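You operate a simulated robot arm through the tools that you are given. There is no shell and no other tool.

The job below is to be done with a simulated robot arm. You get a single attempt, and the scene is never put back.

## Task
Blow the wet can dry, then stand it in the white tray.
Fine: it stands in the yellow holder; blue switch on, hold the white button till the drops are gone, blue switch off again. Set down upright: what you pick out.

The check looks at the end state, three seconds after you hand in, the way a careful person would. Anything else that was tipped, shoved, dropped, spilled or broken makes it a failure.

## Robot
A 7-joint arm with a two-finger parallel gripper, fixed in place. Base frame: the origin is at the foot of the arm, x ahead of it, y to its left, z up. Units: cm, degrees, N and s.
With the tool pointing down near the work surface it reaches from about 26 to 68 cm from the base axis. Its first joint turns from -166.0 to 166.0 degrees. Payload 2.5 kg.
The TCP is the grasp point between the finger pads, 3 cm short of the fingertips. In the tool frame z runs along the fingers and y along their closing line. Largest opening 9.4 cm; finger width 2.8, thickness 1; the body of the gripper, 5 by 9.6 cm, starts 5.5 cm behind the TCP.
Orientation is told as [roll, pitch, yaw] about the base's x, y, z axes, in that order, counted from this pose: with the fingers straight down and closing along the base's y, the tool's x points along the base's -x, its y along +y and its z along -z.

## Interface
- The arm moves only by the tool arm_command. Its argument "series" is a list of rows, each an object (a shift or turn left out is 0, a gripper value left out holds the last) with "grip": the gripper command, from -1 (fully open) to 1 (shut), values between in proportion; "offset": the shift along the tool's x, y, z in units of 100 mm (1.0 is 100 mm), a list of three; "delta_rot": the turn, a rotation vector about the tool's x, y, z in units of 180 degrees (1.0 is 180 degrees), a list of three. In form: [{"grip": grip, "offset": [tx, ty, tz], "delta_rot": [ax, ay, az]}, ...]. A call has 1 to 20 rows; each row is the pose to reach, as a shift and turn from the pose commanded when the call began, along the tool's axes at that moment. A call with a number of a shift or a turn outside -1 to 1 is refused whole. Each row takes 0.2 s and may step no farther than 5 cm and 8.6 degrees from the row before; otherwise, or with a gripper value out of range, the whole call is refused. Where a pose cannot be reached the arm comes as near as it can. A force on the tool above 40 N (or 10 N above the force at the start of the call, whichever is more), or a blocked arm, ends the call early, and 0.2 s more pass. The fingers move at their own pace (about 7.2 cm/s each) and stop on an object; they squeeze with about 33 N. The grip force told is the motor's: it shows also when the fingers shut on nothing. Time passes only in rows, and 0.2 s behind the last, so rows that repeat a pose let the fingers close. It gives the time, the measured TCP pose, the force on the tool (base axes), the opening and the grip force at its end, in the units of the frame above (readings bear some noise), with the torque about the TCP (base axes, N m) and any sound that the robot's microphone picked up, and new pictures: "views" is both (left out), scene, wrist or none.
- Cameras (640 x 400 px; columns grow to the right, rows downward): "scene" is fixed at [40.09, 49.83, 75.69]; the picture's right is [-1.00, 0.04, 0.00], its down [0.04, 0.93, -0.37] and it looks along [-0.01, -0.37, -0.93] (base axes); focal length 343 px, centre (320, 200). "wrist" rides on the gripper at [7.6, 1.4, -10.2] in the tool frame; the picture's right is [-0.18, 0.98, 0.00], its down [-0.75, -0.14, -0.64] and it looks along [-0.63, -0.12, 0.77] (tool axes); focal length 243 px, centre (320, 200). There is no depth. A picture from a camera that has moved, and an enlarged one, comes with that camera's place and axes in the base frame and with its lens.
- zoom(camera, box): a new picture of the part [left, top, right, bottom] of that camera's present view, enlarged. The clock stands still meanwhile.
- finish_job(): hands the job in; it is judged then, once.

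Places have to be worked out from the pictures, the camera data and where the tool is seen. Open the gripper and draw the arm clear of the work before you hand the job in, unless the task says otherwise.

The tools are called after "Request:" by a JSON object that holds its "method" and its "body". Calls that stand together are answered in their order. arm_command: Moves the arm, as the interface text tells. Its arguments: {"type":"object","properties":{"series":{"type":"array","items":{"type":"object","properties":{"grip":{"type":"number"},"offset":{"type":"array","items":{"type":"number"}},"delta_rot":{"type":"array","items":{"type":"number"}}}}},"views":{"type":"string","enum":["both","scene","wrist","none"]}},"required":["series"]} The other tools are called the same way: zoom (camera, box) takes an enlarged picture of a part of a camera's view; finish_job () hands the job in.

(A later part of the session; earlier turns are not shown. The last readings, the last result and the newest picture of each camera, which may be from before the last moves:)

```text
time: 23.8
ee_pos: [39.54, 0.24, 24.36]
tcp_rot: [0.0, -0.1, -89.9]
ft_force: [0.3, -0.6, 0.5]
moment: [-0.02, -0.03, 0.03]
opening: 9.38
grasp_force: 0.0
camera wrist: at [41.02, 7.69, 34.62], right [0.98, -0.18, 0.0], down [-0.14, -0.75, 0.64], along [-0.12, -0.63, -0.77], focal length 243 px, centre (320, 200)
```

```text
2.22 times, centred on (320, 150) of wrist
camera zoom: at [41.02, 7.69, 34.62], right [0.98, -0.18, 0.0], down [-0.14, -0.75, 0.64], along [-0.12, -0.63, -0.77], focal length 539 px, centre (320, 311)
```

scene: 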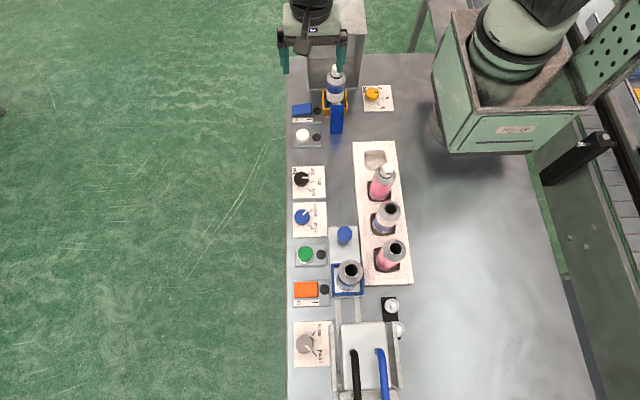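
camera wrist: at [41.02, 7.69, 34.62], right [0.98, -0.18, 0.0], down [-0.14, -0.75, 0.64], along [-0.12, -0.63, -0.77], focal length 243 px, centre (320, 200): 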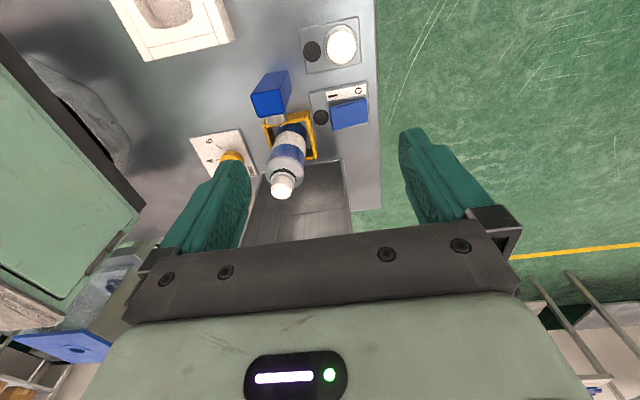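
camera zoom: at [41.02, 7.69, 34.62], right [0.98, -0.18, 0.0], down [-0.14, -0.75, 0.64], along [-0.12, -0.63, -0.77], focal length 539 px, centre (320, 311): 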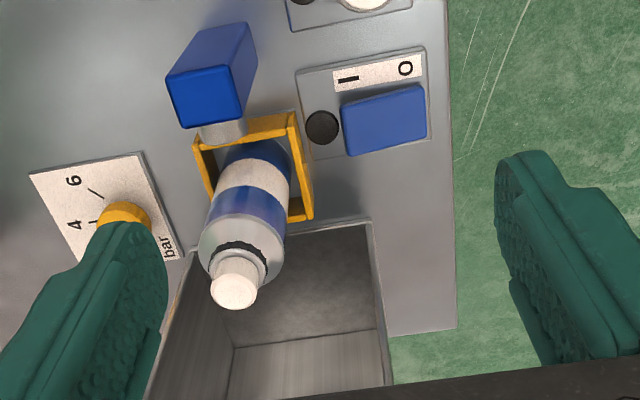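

The blue switch is off (I side up, lamp dark) and the button lamp is dark. The can axis works out at about [34.3,-6.5] with its cap top near z≈15; I move the open gripper above it at z≈21 and check alignment.

Request:
{"method": "arm_command", "body": {"series": [{"offset": [-0.1, -0.15, 0]}, {"offset": [-0.2, -0.3, 0]}, {"offset": [-0.35, -0.45, 0]}, {"offset": [-0.5, -0.525, 0.1]}, {"offset": [-0.67, -0.525, 0.2]}, {"offset": [-0.67, -0.525, 0.3]}, {"offset": [-0.67, -0.525, 0.3]}], "views": "both"}}

Request:
{"method": "zoom", "body": {"camera": "wrist", "box": [220, 80, 420, 240]}}

Request:
{"method": "zoom", "body": {"camera": "scene", "box": [270, 30, 400, 130]}}

```text
time: 25.4
ee_pos: [34.28, -6.59, 21.34]
tcp_rot: [0.0, 0.0, -89.9]
ft_force: [-0.7, 0.0, -0.4]
moment: [0.0, -0.01, 0.03]
opening: 9.42
grasp_force: 0.1
camera wrist: at [35.8, 1.05, 31.57], right [0.98, -0.18, 0.0], down [-0.14, -0.75, 0.64], along [-0.12, -0.63, -0.77], focal length 243 px, centre (320, 200)
```

scene: 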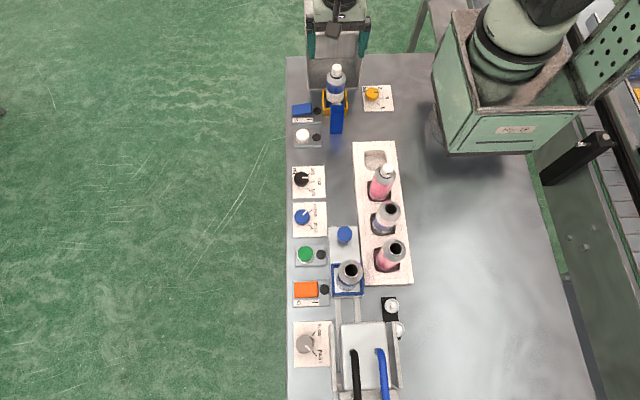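
wrist: 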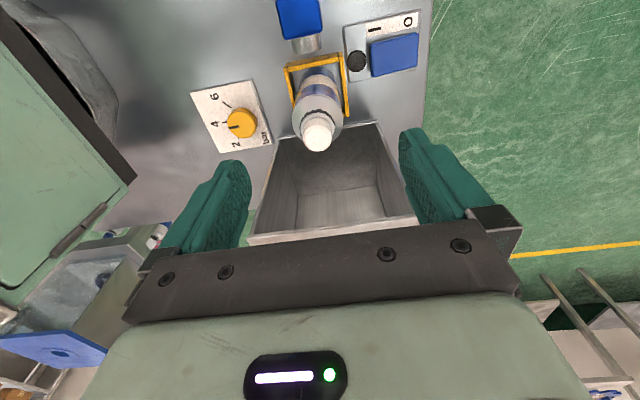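

```text
2.50 times, centred on (320, 160) of wrist
camera zoom: at [35.8, 1.05, 31.57], right [0.98, -0.18, 0.0], down [-0.14, -0.75, 0.64], along [-0.12, -0.63, -0.77], focal length 606 px, centre (320, 300)
```

zoom: 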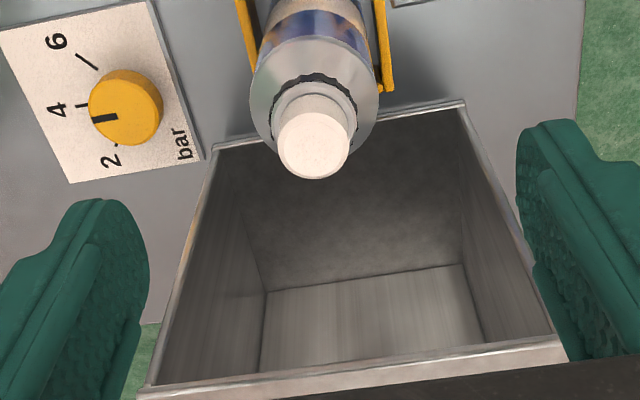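

```text
4.00 times, centred on (335, 80) of scene
camera zoom: at [40.09, 49.83, 75.69], right [-1.0, 0.04, 0.0], down [0.04, 0.93, -0.37], along [-0.01, -0.37, -0.93], focal length 1372 px, centre (260, 680)
```

zoom: 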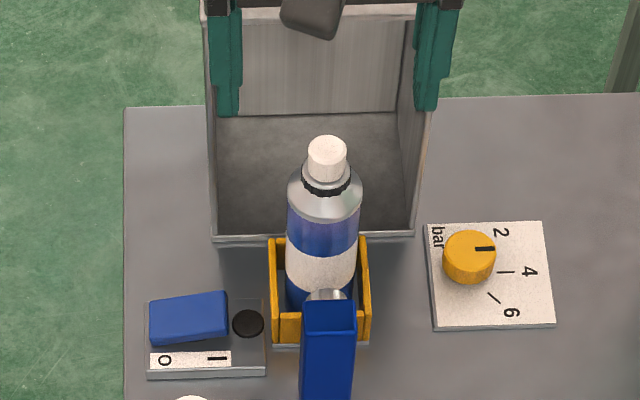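

The cap shows about 0.2 cm to -x of the tool axis and about 0.1 cm to -y, so I correct by that and lower straight down to z≈11.3, where the palm stays above the cap and the tips reach z≈8.3.

Request:
{"method": "arm_command", "body": {"series": [{"offset": [-0.01, -0.02, 0.1]}, {"offset": [-0.01, -0.02, 0.25]}, {"offset": [-0.01, -0.02, 0.4]}, {"offset": [-0.01, -0.02, 0.5]}, {"offset": [-0.01, -0.02, 0.6]}, {"offset": [-0.01, -0.02, 0.7]}, {"offset": [-0.01, -0.02, 0.8]}, {"offset": [-0.01, -0.02, 0.9]}, {"offset": [-0.01, -0.02, 1.0]}, {"offset": [-0.01, -0.02, 1.0]}], "views": "both"}}

Request:
{"method": "zoom", "body": {"camera": "wrist", "box": [200, 40, 440, 240]}}

Request:
{"method": "zoom", "body": {"camera": "scene", "box": [270, 30, 400, 130]}}

```text
time: 27.6
ee_pos: [34.11, -6.67, 11.24]
tcp_rot: [0.0, -0.1, -90.0]
ft_force: [-0.2, -0.3, -0.2]
moment: [-0.01, 0.03, -0.01]
opening: 9.38
grasp_force: 0.2
camera wrist: at [35.55, 0.97, 21.6], right [0.98, -0.18, 0.0], down [-0.14, -0.75, 0.64], along [-0.12, -0.63, -0.77], focal length 243 px, centre (320, 200)
```

scene: 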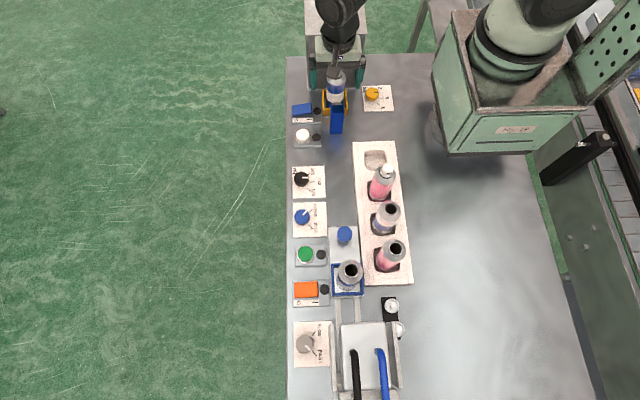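
wrist: 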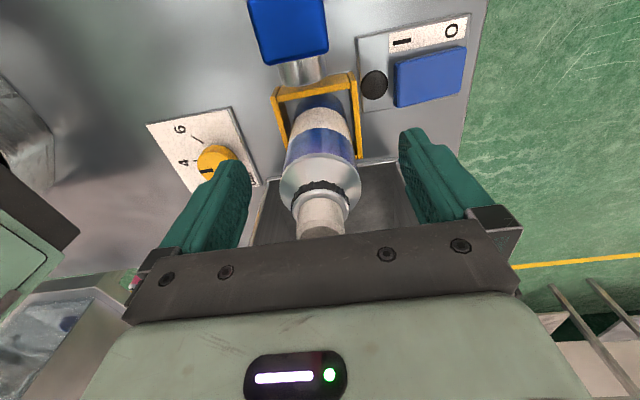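

```text
2.00 times, centred on (320, 140) of wrist
camera zoom: at [35.55, 0.97, 21.6], right [0.98, -0.18, 0.0], down [-0.14, -0.75, 0.64], along [-0.12, -0.63, -0.77], focal length 485 px, centre (320, 320)
```

zoom: 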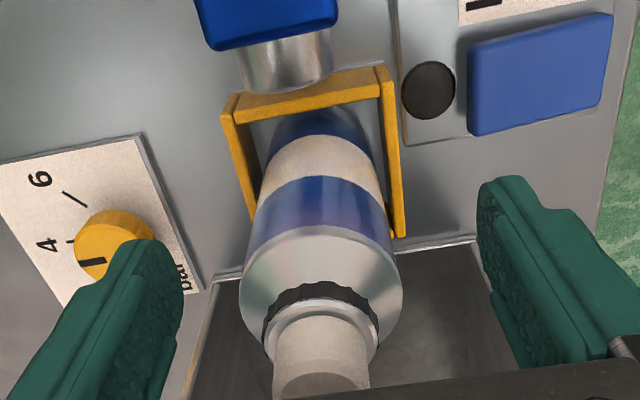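

```text
4.00 times, centred on (335, 80) of scene
camera zoom: at [40.09, 49.83, 75.69], right [-1.0, 0.04, 0.0], down [0.04, 0.93, -0.37], along [-0.01, -0.37, -0.93], focal length 1372 px, centre (260, 680)
```

zoom: 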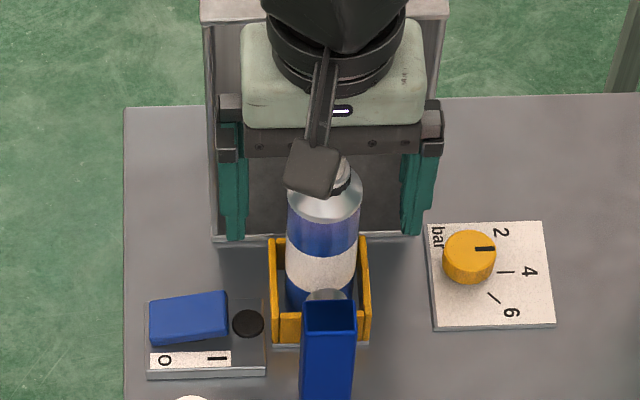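

The can is centred between the fingers (column ≈320) and the cap clears the palm. I go 0.4 cm lower, bring the fingers to near contact (about 4.7 cm opening) and look.

Request:
{"method": "arm_command", "body": {"series": [{"grip": -1, "offset": [0, 0, 0.04]}, {"grip": -0.5, "offset": [0, 0, 0.04]}, {"grip": -0.1, "offset": [0, 0, 0.04]}, {"grip": -0.05, "offset": [0, 0, 0.04]}, {"grip": -0.05, "offset": [0, 0, 0.04]}], "views": "wrist"}}

Request:
{"method": "zoom", "body": {"camera": "wrist", "box": [200, 40, 440, 240]}}

```text
time: 28.8
ee_pos: [34.07, -6.58, 10.86]
tcp_rot: [0.0, 0.1, -90.0]
ft_force: [-0.3, -0.8, 0.5]
moment: [0.01, -0.01, 0.0]
opening: 4.92
grasp_force: 0.1
camera wrist: at [35.55, 0.94, 21.21], right [0.98, -0.18, 0.0], down [-0.14, -0.75, 0.64], along [-0.12, -0.63, -0.77], focal length 243 px, centre (320, 200)
```

wrist: 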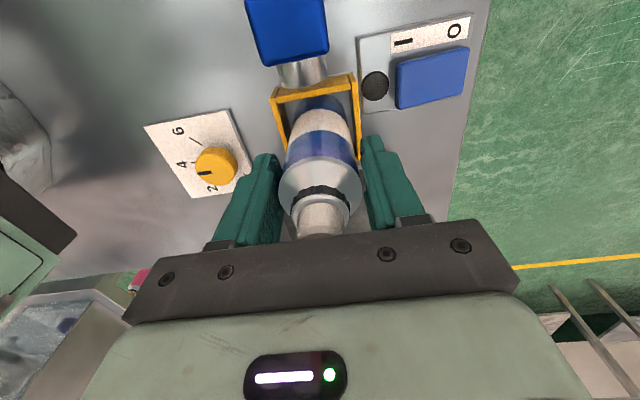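

```text
2.00 times, centred on (320, 140) of wrist
camera zoom: at [35.55, 0.94, 21.21], right [0.98, -0.18, 0.0], down [-0.14, -0.75, 0.64], along [-0.12, -0.63, -0.77], focal length 485 px, centre (320, 320)
```

zoom: 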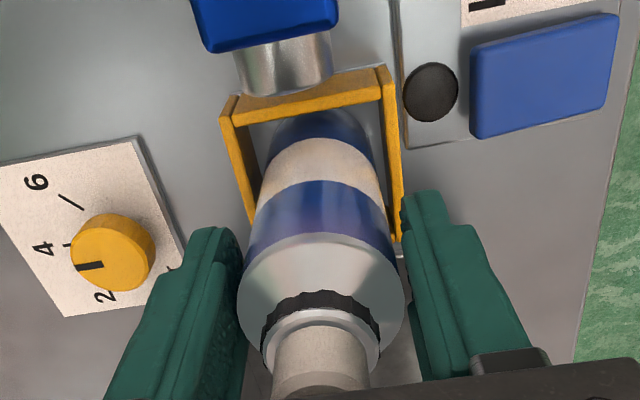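

The fingers sit evenly on both sides of the can. I close to grip it and wait.

Request:
{"method": "arm_command", "body": {"series": [{"grip": 0.1}, {"grip": 0.4}, {"grip": 0.7}, {"grip": 1.0}, {"grip": 1.0}], "views": "wrist"}}

```text
time: 30.0
ee_pos: [34.02, -6.53, 10.81]
tcp_rot: [0.0, 0.0, -90.0]
ft_force: [-0.3, 0.0, -0.1]
moment: [0.05, -0.02, -0.01]
opening: 4.59
grasp_force: 33.2
camera wrist: at [35.55, 0.94, 21.21], right [0.98, -0.18, 0.0], down [-0.14, -0.75, 0.64], along [-0.12, -0.63, -0.77], focal length 243 px, centre (320, 200)
```

wrist: 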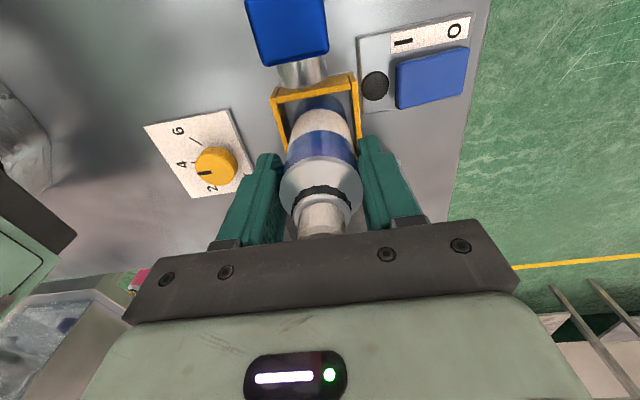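

The can is gripped (opening 4.59 cm, 33 N). I lift it straight up 10 cm slowly at first.

Request:
{"method": "arm_command", "body": {"series": [{"grip": 1, "offset": [0, 0, -0.04]}, {"offset": [0, 0, -0.1]}, {"offset": [0, 0, -0.18]}, {"offset": [0, 0, -0.28]}, {"offset": [0, 0, -0.4]}, {"offset": [0, 0, -0.55]}, {"offset": [0, 0, -0.7]}, {"offset": [0, 0, -0.85]}, {"offset": [0, 0, -1.0]}, {"offset": [0, 0, -1.0]}], "views": "both"}}

Request:
{"method": "zoom", "body": {"camera": "scene", "box": [280, 20, 420, 200]}}

Request:
{"method": "zoom", "body": {"camera": "wrist", "box": [0, 0, 400, 240]}}

```text
time: 32.2
ee_pos: [34.08, -6.6, 20.85]
tcp_rot: [0.1, 0.0, -90.0]
ft_force: [-0.3, -0.8, -2.1]
moment: [0.03, 0.01, 0.0]
opening: 4.58
grasp_force: 33.4
camera wrist: at [35.6, 0.95, 31.25], right [0.98, -0.18, 0.0], down [-0.14, -0.75, 0.64], along [-0.12, -0.63, -0.77], focal length 243 px, centre (320, 200)
```

scene: 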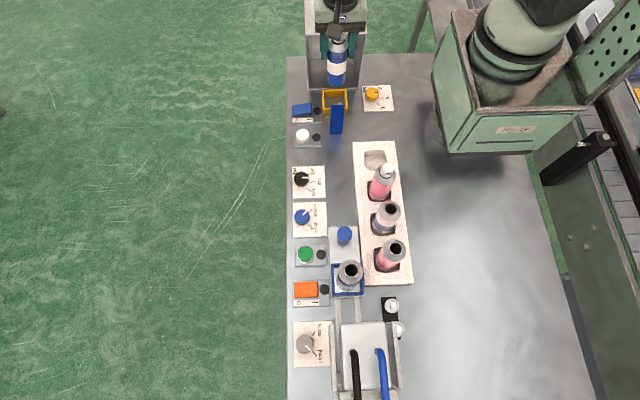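
wrist: 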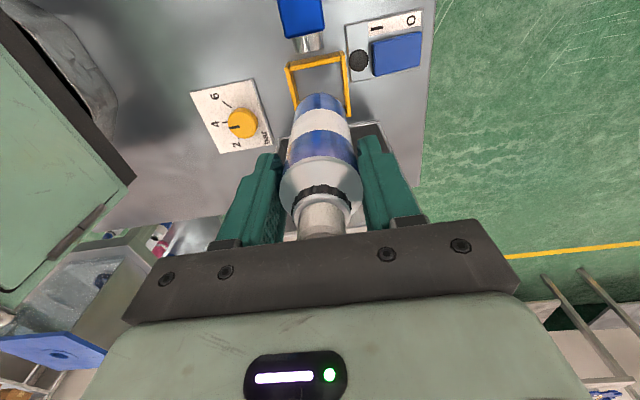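

```text
2.22 times, centred on (350, 110) of scene
camera zoom: at [40.09, 49.83, 75.69], right [-1.0, 0.04, 0.0], down [0.04, 0.93, -0.37], along [-0.01, -0.37, -0.93], focal length 762 px, centre (253, 400)
```

zoom: 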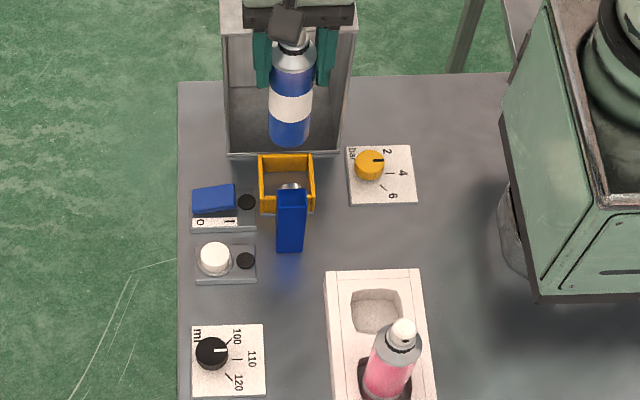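

```text
1.60 times, centred on (200, 120) of wrist
camera zoom: at [35.6, 0.95, 31.25], right [0.98, -0.18, 0.0], down [-0.14, -0.75, 0.64], along [-0.12, -0.63, -0.77], focal length 388 px, centre (512, 328)
```

zoom: 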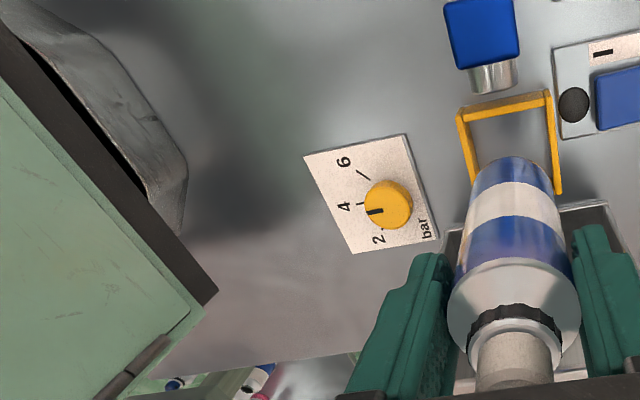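

The can came out upright with no drops left, weight about 2 N. The free pocket is at about [25.5,11.1] with the tray top near z≈3; I carry the can to a staging point short of it at z≈24, above everything on the way.

Request:
{"method": "arm_command", "body": {"series": [{"grip": 1, "offset": [0, 0, -0.15]}, {"offset": [0, -0.05, -0.3]}, {"offset": [0.05, -0.12, -0.35]}, {"offset": [0.15, -0.2, -0.35]}, {"offset": [0.25, -0.28, -0.35]}, {"offset": [0.37, -0.37, -0.35]}, {"offset": [0.5, -0.46, -0.35]}, {"offset": [0.62, -0.55, -0.35]}, {"offset": [0.75, -0.65, -0.35]}, {"offset": [0.86, -0.73, -0.35]}, {"offset": [0.95, -0.8, -0.35]}, {"offset": [1.0, -0.84, -0.35]}, {"offset": [1.0, -0.84, -0.35]}], "views": "both"}}

Request:
{"method": "zoom", "body": {"camera": "wrist", "box": [200, 0, 440, 160]}}

Request:
{"method": "zoom", "body": {"camera": "scene", "box": [320, 60, 460, 220]}}

```text
time: 35.0
ee_pos: [25.79, 3.29, 24.5]
tcp_rot: [-0.1, 0.0, -90.1]
ft_force: [0.4, -0.1, -1.6]
moment: [0.03, 0.03, -0.02]
opening: 4.57
grasp_force: 33.1
camera wrist: at [27.2, 10.89, 34.71], right [0.98, -0.18, 0.0], down [-0.14, -0.75, 0.64], along [-0.12, -0.63, -0.77], focal length 243 px, centre (320, 200)
```

scene: 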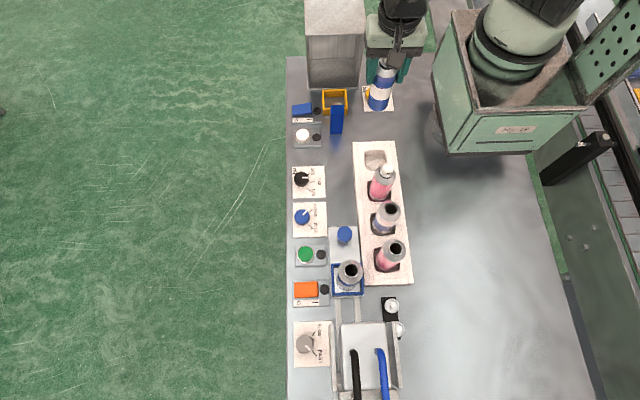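
wrist: 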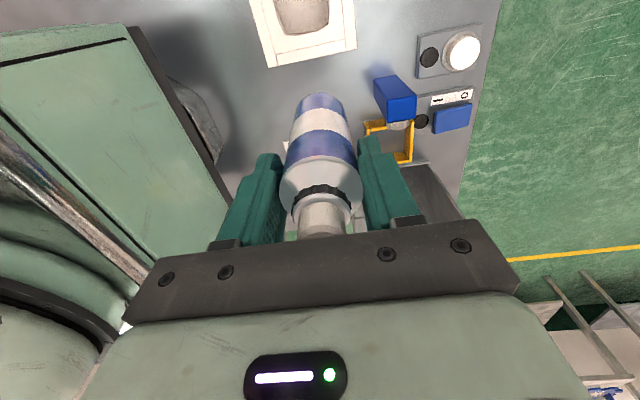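

```text
2.50 times, centred on (320, 80) of wrist
camera zoom: at [27.2, 10.89, 34.71], right [0.98, -0.18, 0.0], down [-0.14, -0.75, 0.64], along [-0.12, -0.63, -0.77], focal length 606 px, centre (320, 500)
```

zoom: 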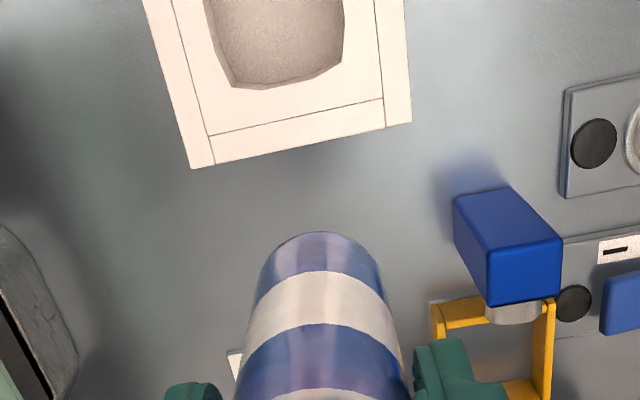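

```text
2.50 times, centred on (390, 140) of scene
camera zoom: at [40.09, 49.83, 75.69], right [-1.0, 0.04, 0.0], down [0.04, 0.93, -0.37], along [-0.01, -0.37, -0.93], focal length 857 px, centre (145, 350)
```

zoom: 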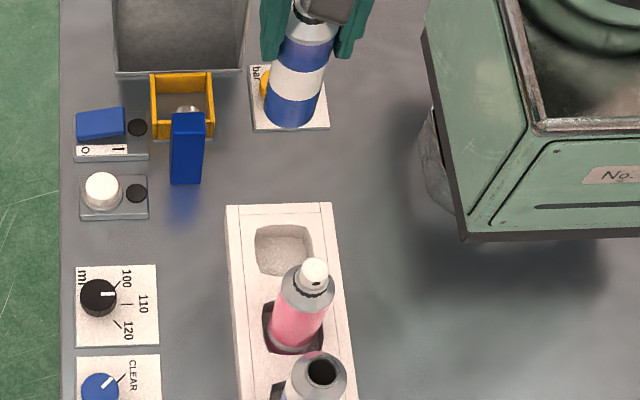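

I can see the front part of the free pocket. I move 3 cm further toward +y so the whole pocket comes into view before lowering.

Request:
{"method": "arm_command", "body": {"series": [{"grip": 1, "offset": [0.1, -0.02, 0]}, {"offset": [0.2, -0.03, 0]}, {"offset": [0.3, -0.03, 0]}, {"offset": [0.3, -0.03, 0]}], "views": "wrist"}}

Request:
{"method": "zoom", "body": {"camera": "wrist", "box": [200, 0, 440, 160]}}

```text
time: 36.0
ee_pos: [25.36, 6.32, 24.41]
tcp_rot: [0.0, 0.0, -90.0]
ft_force: [-0.4, 0.4, -1.1]
moment: [0.02, 0.0, 0.02]
opening: 4.6
grasp_force: 33.5
camera wrist: at [26.9, 13.91, 34.71], right [0.98, -0.18, 0.0], down [-0.14, -0.75, 0.64], along [-0.12, -0.63, -0.77], focal length 243 px, centre (320, 200)
```

wrist: 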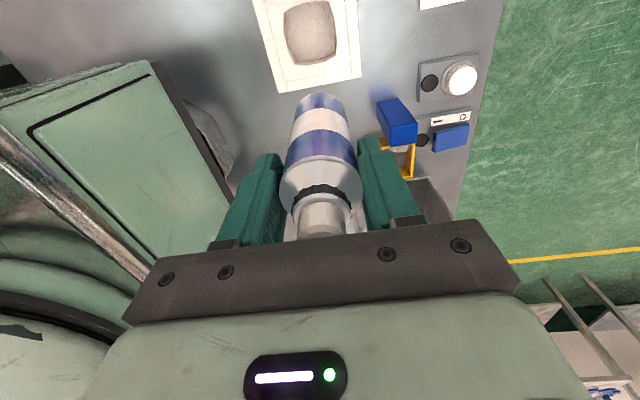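

```text
2.50 times, centred on (320, 80) of wrist
camera zoom: at [26.9, 13.91, 34.71], right [0.98, -0.18, 0.0], down [-0.14, -0.75, 0.64], along [-0.12, -0.63, -0.77], focal length 606 px, centre (320, 500)
```

zoom: 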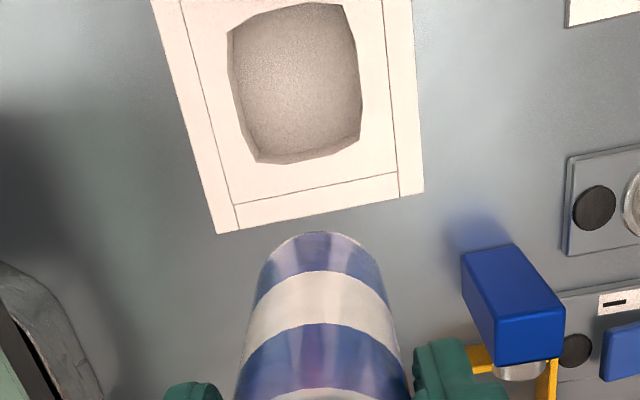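

The pocket centre works out at about [25.35,11.15]. Before placing I want the can's exact axis in the grip, so I zoom on its silhouette.

Request:
{"method": "zoom", "body": {"camera": "wrist", "box": [270, 85, 370, 165]}}

Request:
{"method": "zoom", "body": {"camera": "wrist", "box": [270, 140, 370, 240]}}

Request:
{"method": "zoom", "body": {"camera": "scene", "box": [340, 40, 440, 140]}}

Request:
{"method": "zoom", "body": {"camera": "scene", "box": [345, 130, 425, 210]}}

```text
5.00 times, centred on (320, 125) of wrist
camera zoom: at [26.9, 13.91, 34.71], right [0.98, -0.18, 0.0], down [-0.14, -0.75, 0.64], along [-0.12, -0.63, -0.77], focal length 1213 px, centre (320, 575)
```

zoom: 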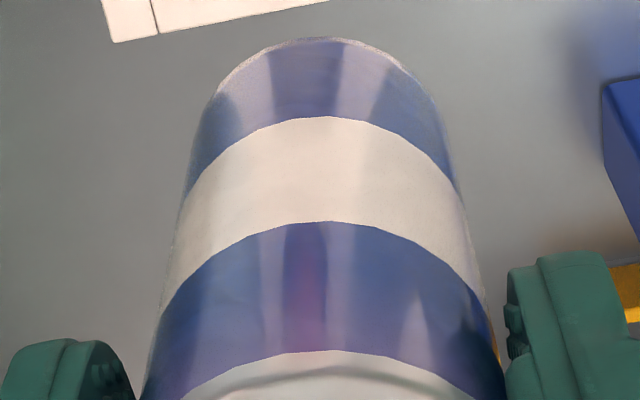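

```text
4.00 times, centred on (320, 190) of wrist
camera zoom: at [26.9, 13.91, 34.71], right [0.98, -0.18, 0.0], down [-0.14, -0.75, 0.64], along [-0.12, -0.63, -0.77], focal length 970 px, centre (320, 240)
```

zoom: 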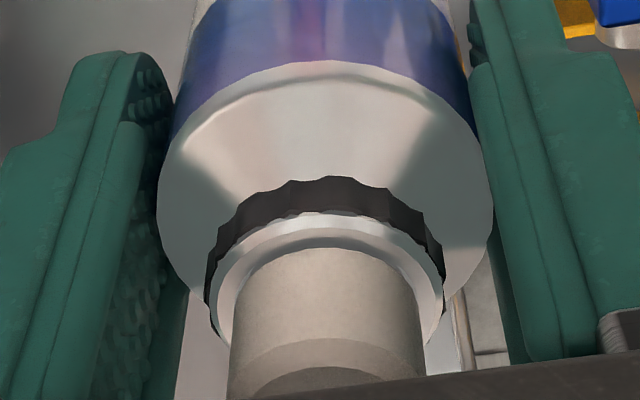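

```text
4.00 times, centred on (390, 90) of scene
camera zoom: at [40.09, 49.83, 75.69], right [-1.0, 0.04, 0.0], down [0.04, 0.93, -0.37], along [-0.01, -0.37, -0.93], focal length 1372 px, centre (40, 640)
```

zoom: 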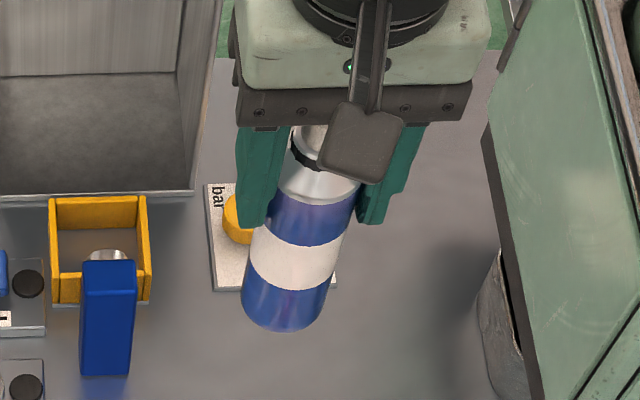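

```text
5.00 times, centred on (385, 170) of scene
camera zoom: at [40.09, 49.83, 75.69], right [-1.0, 0.04, 0.0], down [0.04, 0.93, -0.37], along [-0.01, -0.37, -0.93], focal length 1715 px, centre (-5, 350)
```

zoom: 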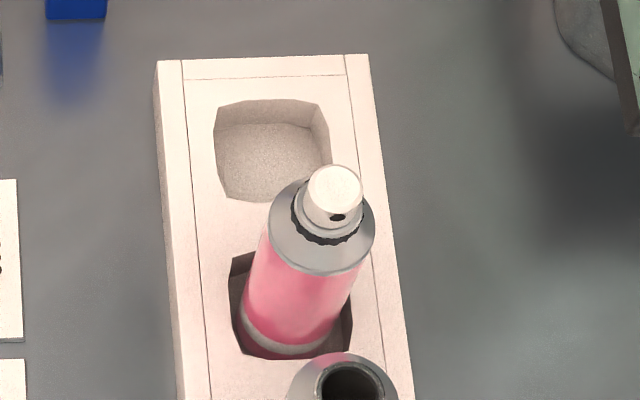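

The silhouette shows the can axis about 0.5–0.6 cm to -y of the TCP and centred in x, and the pocket centre is about [25.4,11.0], about 5.4 cm wide for a 4.6 cm can. I move the TCP to [25.4,11.5] and come down until the can's bottom is a few cm over the tray, then check the fit.

Request:
{"method": "arm_command", "body": {"series": [{"grip": 1, "offset": [0.15, 0, 0]}, {"offset": [0.3, 0, 0]}, {"offset": [0.43, 0, 0]}, {"offset": [0.515, 0, 0]}, {"offset": [0.515, 0, 0.12]}, {"offset": [0.515, 0, 0.27]}, {"offset": [0.515, 0, 0.42]}, {"offset": [0.515, 0, 0.57]}, {"offset": [0.515, 0, 0.7]}, {"offset": [0.515, 0, 0.8]}, {"offset": [0.515, 0, 0.8]}], "views": "both"}}

Request:
{"method": "zoom", "body": {"camera": "wrist", "box": [220, 40, 420, 200]}}

Request:
{"method": "zoom", "body": {"camera": "scene", "box": [335, 100, 435, 200]}}

```text
time: 38.4
ee_pos: [25.36, 11.73, 16.23]
tcp_rot: [-0.1, -0.1, -90.1]
ft_force: [-0.3, -0.5, -2.7]
moment: [0.01, 0.0, 0.03]
opening: 4.58
grasp_force: 33.0
camera wrist: at [26.87, 19.12, 26.67], right [0.98, -0.18, 0.0], down [-0.14, -0.75, 0.64], along [-0.12, -0.63, -0.77], focal length 243 px, centre (320, 200)
```

scene: 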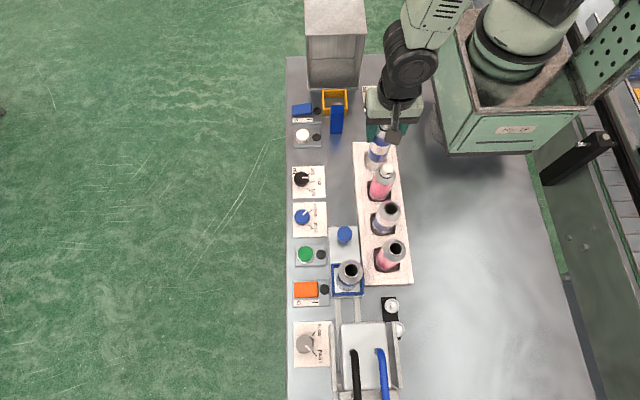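
wrist: 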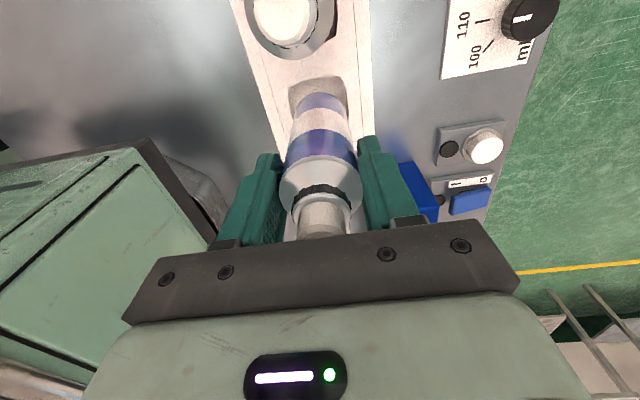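

```text
2.50 times, centred on (320, 120) of wrist
camera zoom: at [26.87, 19.12, 26.67], right [0.98, -0.18, 0.0], down [-0.14, -0.75, 0.64], along [-0.12, -0.63, -0.77], focal length 606 px, centre (320, 400)
```

zoom: 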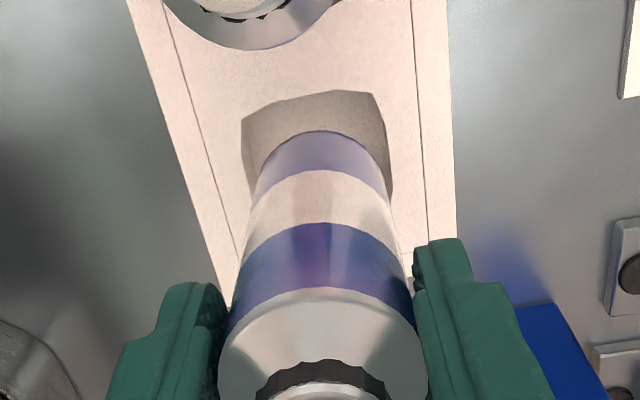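

```text
4.00 times, centred on (385, 150) of scene
camera zoom: at [40.09, 49.83, 75.69], right [-1.0, 0.04, 0.0], down [0.04, 0.93, -0.37], along [-0.01, -0.37, -0.93], focal length 1372 px, centre (60, 400)
```

zoom: 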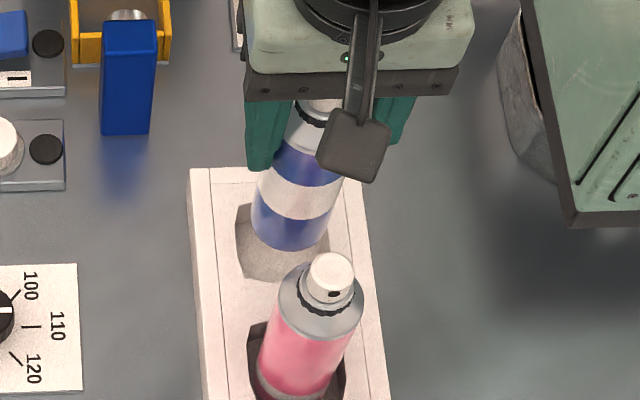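

The can sits above the pocket with its sides centred in x (pocket x≈22.6–28.0, centre 25.3). I lower about 2.6 cm so its bottom is just above the tray top and check front and side gaps.

Request:
{"method": "arm_command", "body": {"series": [{"grip": 1, "offset": [0, 0, 0.07]}, {"offset": [0, 0, 0.14]}, {"offset": [0, 0, 0.2]}, {"offset": [0, 0, 0.26]}, {"offset": [0, 0, 0.26]}], "views": "both"}}

Request:
{"method": "zoom", "body": {"camera": "wrist", "box": [245, 50, 395, 170]}}

Request:
{"method": "zoom", "body": {"camera": "scene", "box": [345, 120, 425, 200]}}

```text
time: 39.6
ee_pos: [25.47, 11.64, 13.73]
tcp_rot: [-0.1, 0.0, -89.9]
ft_force: [0.1, 0.7, -2.2]
moment: [-0.03, -0.01, -0.04]
opening: 4.57
grasp_force: 33.2
camera wrist: at [26.88, 19.06, 24.08], right [0.98, -0.18, 0.0], down [-0.14, -0.75, 0.64], along [-0.12, -0.63, -0.77], focal length 243 px, centre (320, 200)
```

scene: 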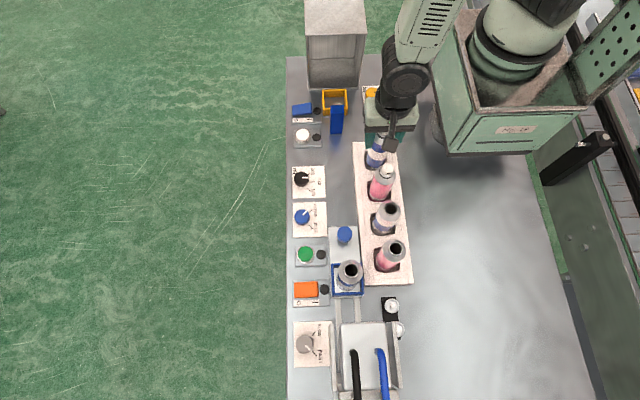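
wrist: 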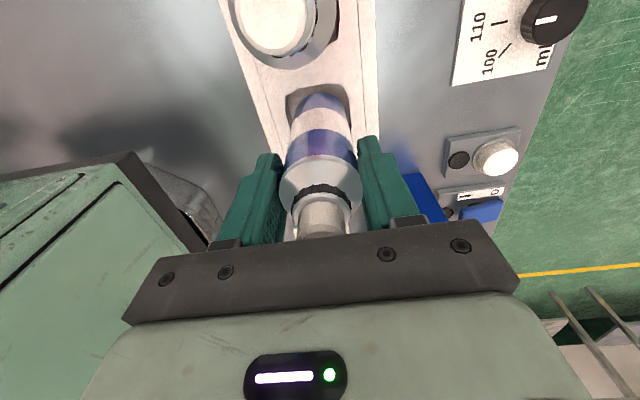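

```text
3.33 times, centred on (320, 110) of wrist
camera zoom: at [26.88, 19.06, 24.08], right [0.98, -0.18, 0.0], down [-0.14, -0.75, 0.64], along [-0.12, -0.63, -0.77], focal length 809 px, centre (320, 500)
```

zoom: 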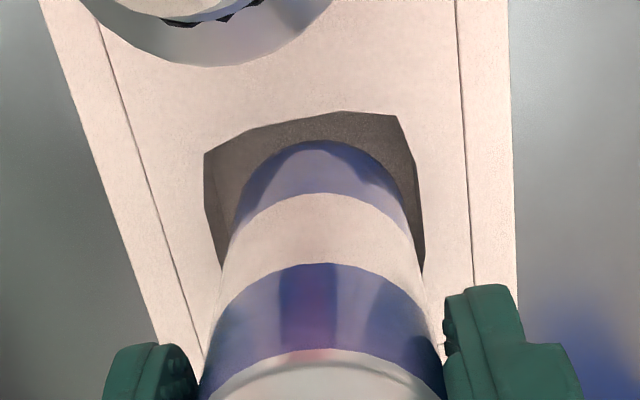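

```text
5.00 times, centred on (385, 160) of scene
camera zoom: at [40.09, 49.83, 75.69], right [-1.0, 0.04, 0.0], down [0.04, 0.93, -0.37], along [-0.01, -0.37, -0.93], focal length 1715 px, centre (-5, 400)
```

zoom: 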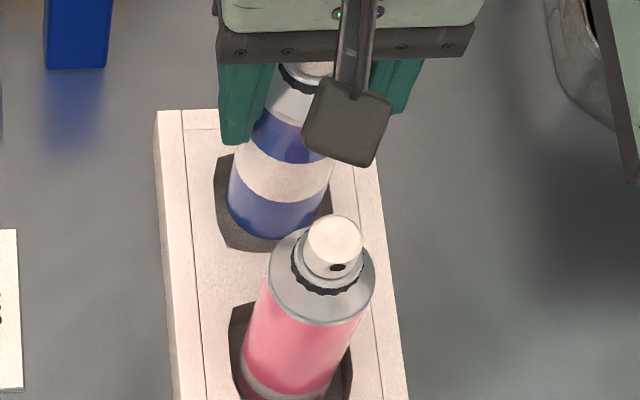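

Sides and front gaps look even: can axis about [25.45,11.0] against pocket centre [25.4,10.95]. I lower into the pocket in short chunks while watching the force.

Request:
{"method": "arm_command", "body": {"series": [{"grip": 1, "offset": [0, -0.005, 0.04]}, {"offset": [0, -0.005, 0.08]}, {"offset": [0, -0.005, 0.12]}], "views": "wrist"}}

Request:
{"method": "zoom", "body": {"camera": "wrist", "box": [245, 50, 395, 170]}}

```text
time: 40.4
ee_pos: [25.28, 11.51, 12.55]
tcp_rot: [-0.1, 0.1, -89.9]
ft_force: [-0.7, -0.1, -2.3]
moment: [0.02, -0.02, 0.01]
opening: 4.58
grasp_force: 33.2
camera wrist: at [26.84, 19.05, 22.89], right [0.98, -0.18, 0.0], down [-0.14, -0.75, 0.64], along [-0.12, -0.63, -0.77], focal length 243 px, centre (320, 200)
```

wrist: 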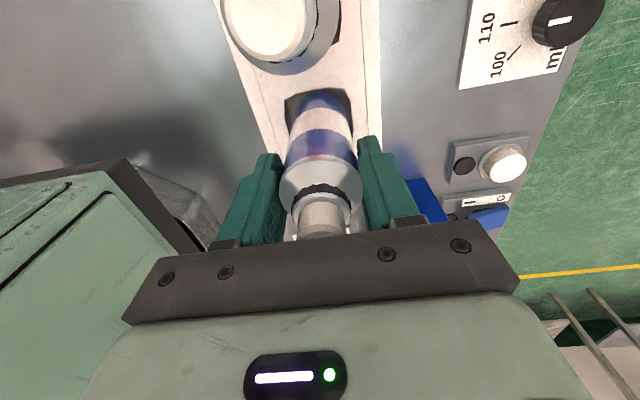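

```text
3.33 times, centred on (320, 110) of wrist
camera zoom: at [26.84, 19.05, 22.89], right [0.98, -0.18, 0.0], down [-0.14, -0.75, 0.64], along [-0.12, -0.63, -0.77], focal length 809 px, centre (320, 500)
```

zoom: 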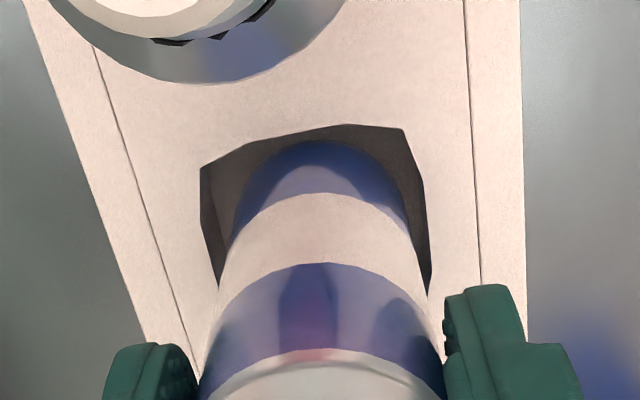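

The can's bottom has entered the pocket with no contact force. I shift 0.06 cm toward -y and continue down in small chunks.

Request:
{"method": "arm_command", "body": {"series": [{"grip": 1, "offset": [-0.006, 0, 0.03]}, {"offset": [-0.006, 0, 0.06]}, {"offset": [-0.006, 0, 0.09]}], "views": "none"}}

```text
time: 41.2
ee_pos: [25.28, 11.48, 11.62]
tcp_rot: [0.0, 0.0, -90.0]
ft_force: [-0.5, -0.2, -2.3]
moment: [0.01, 0.01, 0.01]
opening: 4.58
grasp_force: 32.2
```

Still only the can's weight on the sensor (-2.3 N). I continue down in 0.15 cm steps.

Request:
{"method": "arm_command", "body": {"series": [{"grip": 1, "offset": [0, 0, 0.015]}, {"offset": [0, 0, 0.03]}, {"offset": [0, 0, 0.045]}], "views": "wrist"}}

Request:
{"method": "zoom", "body": {"camera": "wrist", "box": [245, 50, 395, 170]}}

Request:
{"method": "zoom", "body": {"camera": "scene", "box": [345, 110, 425, 200]}}

```text
time: 42.0
ee_pos: [25.28, 11.5, 11.23]
tcp_rot: [-0.1, 0.0, -90.0]
ft_force: [-0.9, -0.4, -1.8]
moment: [-0.01, -0.02, -0.02]
opening: 4.58
grasp_force: 33.0
camera wrist: at [26.83, 19.02, 21.57], right [0.98, -0.18, 0.0], down [-0.14, -0.75, 0.64], along [-0.12, -0.63, -0.77], focal length 243 px, centre (320, 200)
```

wrist: 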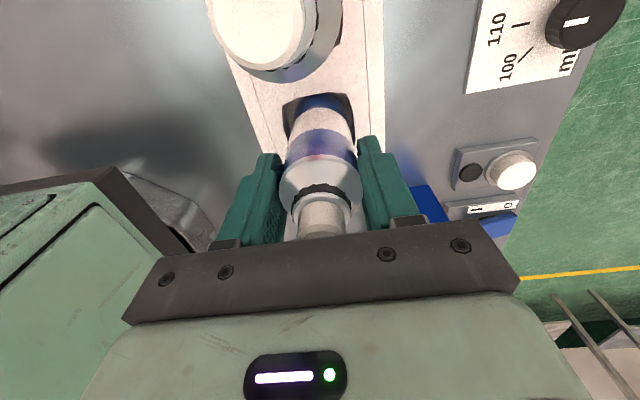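

```text
3.33 times, centred on (320, 110) of wrist
camera zoom: at [26.83, 19.02, 21.57], right [0.98, -0.18, 0.0], down [-0.14, -0.75, 0.64], along [-0.12, -0.63, -0.77], focal length 809 px, centre (320, 500)
```

zoom: 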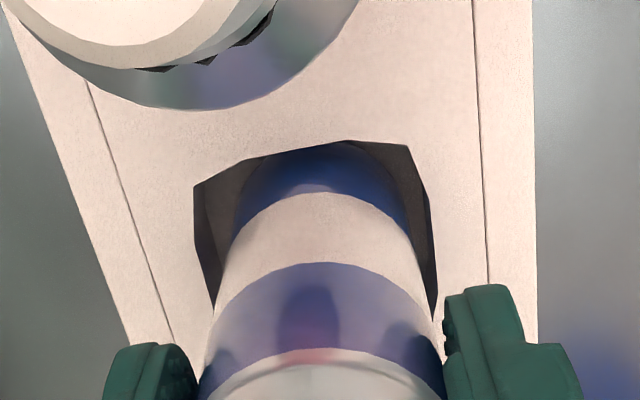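

```text
4.44 times, centred on (385, 155) of scene
camera zoom: at [40.09, 49.83, 75.69], right [-1.0, 0.04, 0.0], down [0.04, 0.93, -0.37], along [-0.01, -0.37, -0.93], focal length 1524 px, centre (31, 400)
```

zoom: 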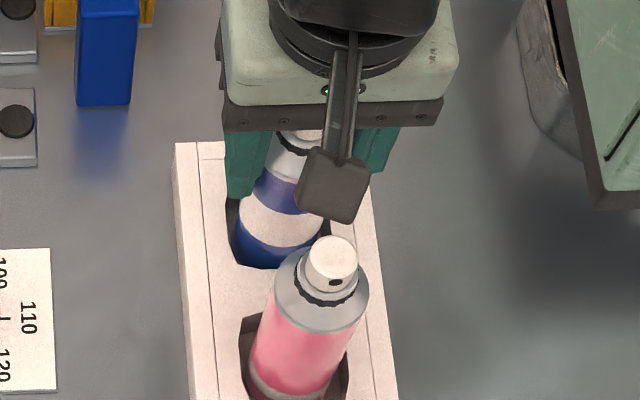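

Still no contact and the can is inside the pocket walls. I go on down in 0.15 cm steps.

Request:
{"method": "arm_command", "body": {"series": [{"grip": 1, "offset": [0, 0, 0.015]}, {"offset": [0, 0, 0.03]}], "views": "none"}}

```text
time: 42.6
ee_pos: [25.25, 11.35, 10.98]
tcp_rot: [0.0, 0.0, -90.0]
ft_force: [-3.0, -3.6, 21.8]
moment: [-0.24, 0.04, 0.0]
opening: 4.56
grasp_force: 33.2
```

The can has reached the floor of the pocket (21.8 N upward). I back off by about 0.1 cm to relieve the load before opening.

Request:
{"method": "arm_command", "body": {"series": [{"grip": 1, "offset": [0, 0, -0.005]}, {"offset": [0, 0, -0.009]}, {"offset": [0, 0, -0.009]}], "views": "both"}}

Request:
{"method": "zoom", "body": {"camera": "wrist", "box": [220, 50, 420, 210]}}

Request:
{"method": "zoom", "body": {"camera": "scene", "box": [345, 110, 425, 200]}}

```text
time: 43.4
ee_pos: [25.4, 11.46, 11.05]
tcp_rot: [0.0, 0.0, -90.1]
ft_force: [0.3, -0.4, -1.9]
moment: [-0.01, 0.02, -0.01]
opening: 4.57
grasp_force: 32.8
camera wrist: at [26.87, 19.02, 21.33], right [0.98, -0.18, 0.0], down [-0.14, -0.75, 0.64], along [-0.12, -0.63, -0.77], focal length 243 px, centre (320, 200)
```

scene: 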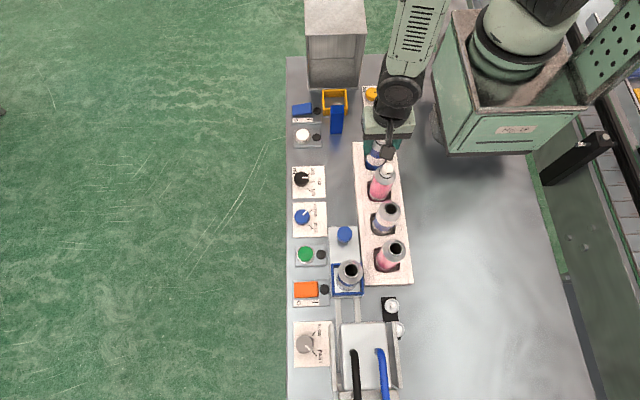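
wrist: 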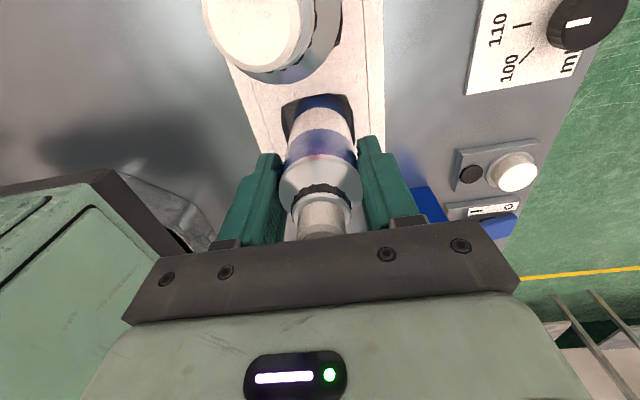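

```text
2.50 times, centred on (320, 130) of wrist
camera zoom: at [26.87, 19.02, 21.33], right [0.98, -0.18, 0.0], down [-0.14, -0.75, 0.64], along [-0.12, -0.63, -0.77], focal length 606 px, centre (320, 375)
```

zoom: 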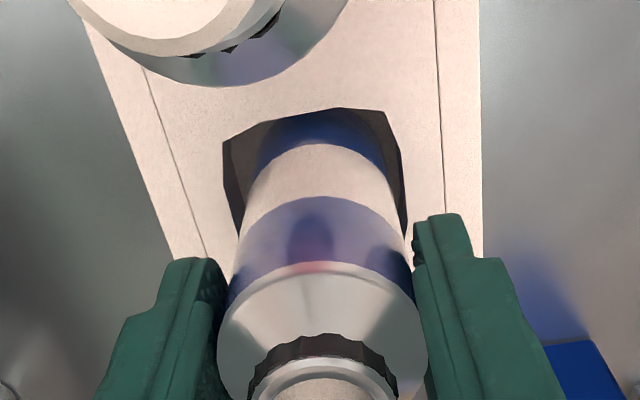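

```text
4.44 times, centred on (385, 155) of scene
camera zoom: at [40.09, 49.83, 75.69], right [-1.0, 0.04, 0.0], down [0.04, 0.93, -0.37], along [-0.01, -0.37, -0.93], focal length 1524 px, centre (31, 400)
```

zoom: 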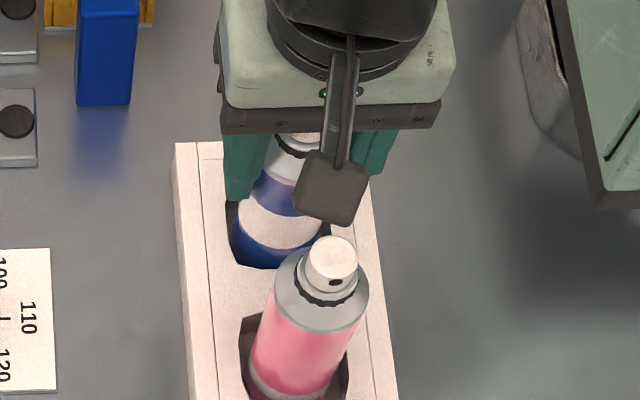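

The can hangs free just above the floor of the pocket (-1.9 N). I lower a hair to set it down, then open the fingers gradually.

Request:
{"method": "arm_command", "body": {"series": [{"grip": 1, "offset": [0, 0, 0.004]}, {"grip": 1, "offset": [0, 0, 0.005]}, {"grip": 0.1, "offset": [0, 0, 0.005]}, {"grip": 0.0, "offset": [0, 0, 0.005]}, {"grip": -0.1, "offset": [0, 0, 0.005]}, {"grip": -0.2, "offset": [0, 0, 0.005]}, {"grip": -0.4, "offset": [0, 0, 0.005]}, {"grip": -0.6, "offset": [0, 0, 0.005]}, {"grip": -0.6, "offset": [0, 0, 0.005]}], "views": "both"}}

Request:
{"method": "zoom", "body": {"camera": "wrist", "box": [220, 50, 420, 210]}}

Request:
{"method": "zoom", "body": {"camera": "scene", "box": [345, 110, 425, 200]}}

```text
time: 45.4
ee_pos: [25.41, 11.52, 10.9]
tcp_rot: [0.0, 0.0, -90.1]
ft_force: [0.0, -0.6, 0.5]
moment: [0.01, 0.01, 0.02]
opening: 7.5
grasp_force: 0.0
camera wrist: at [26.83, 19.02, 21.29], right [0.98, -0.18, 0.0], down [-0.14, -0.75, 0.64], along [-0.12, -0.63, -0.77], focal length 243 px, centre (320, 200)
```

scene: 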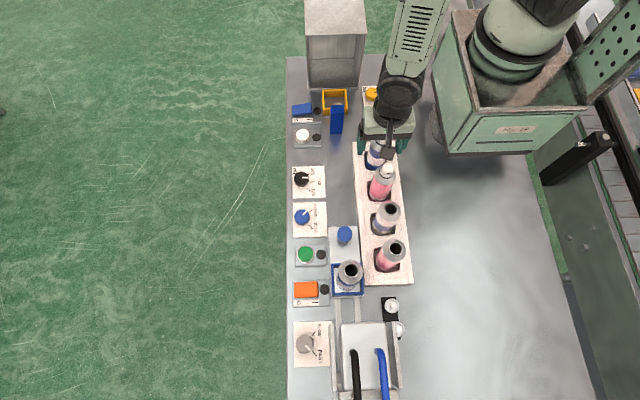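
wrist: 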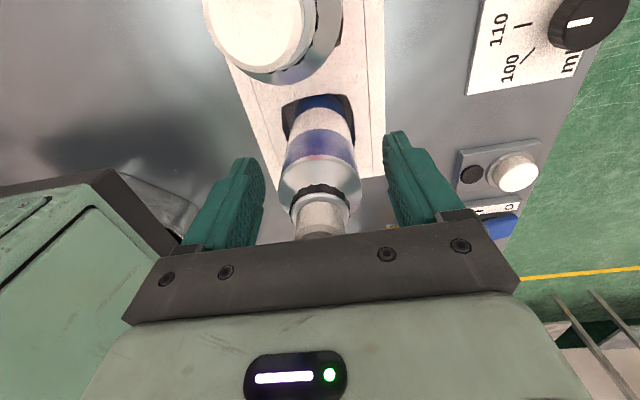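

```text
2.50 times, centred on (320, 130) of wrist
camera zoom: at [26.83, 19.02, 21.29], right [0.98, -0.18, 0.0], down [-0.14, -0.75, 0.64], along [-0.12, -0.63, -0.77], focal length 606 px, centre (320, 375)
```

zoom: 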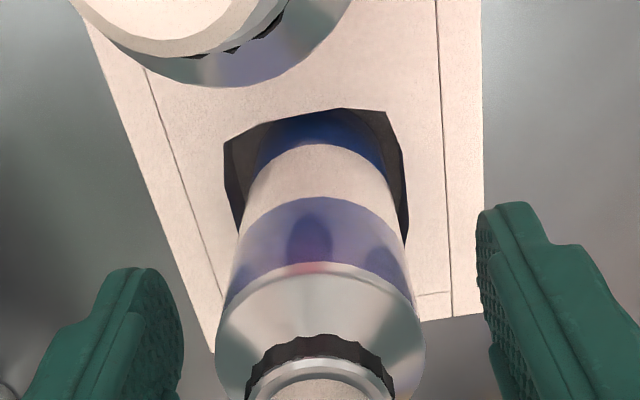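

```text
4.44 times, centred on (385, 155) of scene
camera zoom: at [40.09, 49.83, 75.69], right [-1.0, 0.04, 0.0], down [0.04, 0.93, -0.37], along [-0.01, -0.37, -0.93], focal length 1524 px, centre (31, 400)
```

zoom: 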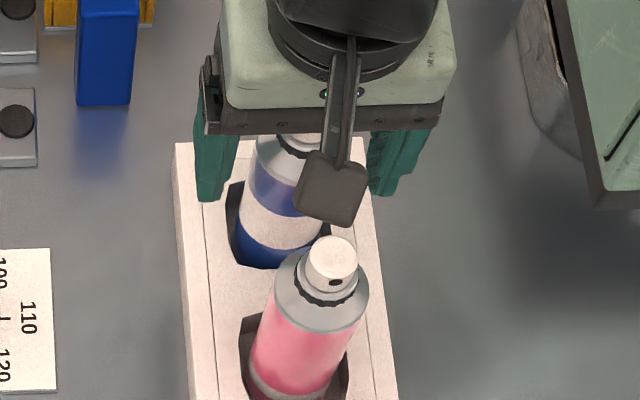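

The fingers are open, the can stands upright in the pocket and did not move. I open fully and lift straight up.

Request:
{"method": "arm_command", "body": {"series": [{"grip": -0.8, "offset": [0, 0, -0.05]}, {"grip": -1, "offset": [0, 0, -0.12]}, {"offset": [0, 0, -0.22]}, {"offset": [0, 0, -0.35]}, {"offset": [0, 0, -0.5]}, {"offset": [0, 0, -0.65]}, {"offset": [0, 0, -0.8]}, {"offset": [0, 0, -1.0]}, {"offset": [0, 0, -1.0]}], "views": "both"}}

```text
time: 47.4
ee_pos: [25.38, 11.49, 21.08]
tcp_rot: [0.0, -0.1, -90.0]
ft_force: [-0.2, 0.6, -0.1]
moment: [0.01, 0.04, 0.0]
opening: 9.38
grasp_force: 0.1
camera wrist: at [26.85, 19.03, 31.41], right [0.98, -0.18, 0.0], down [-0.14, -0.75, 0.64], along [-0.12, -0.63, -0.77], focal length 243 px, centre (320, 200)
```

scene: 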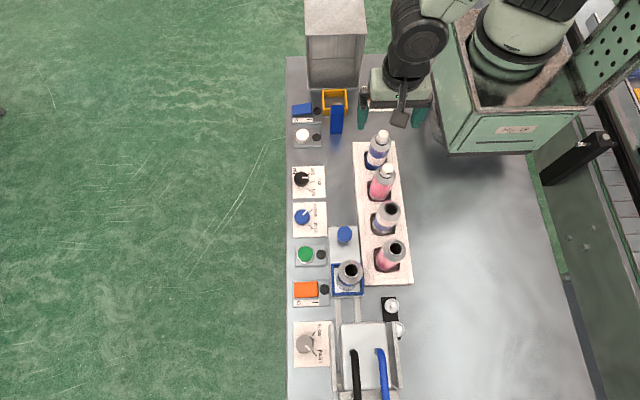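
wrist: 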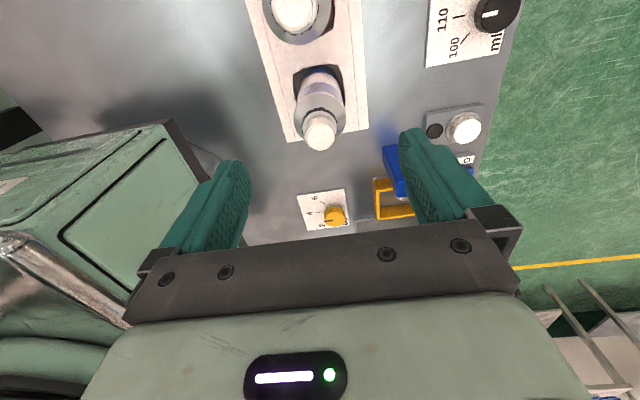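

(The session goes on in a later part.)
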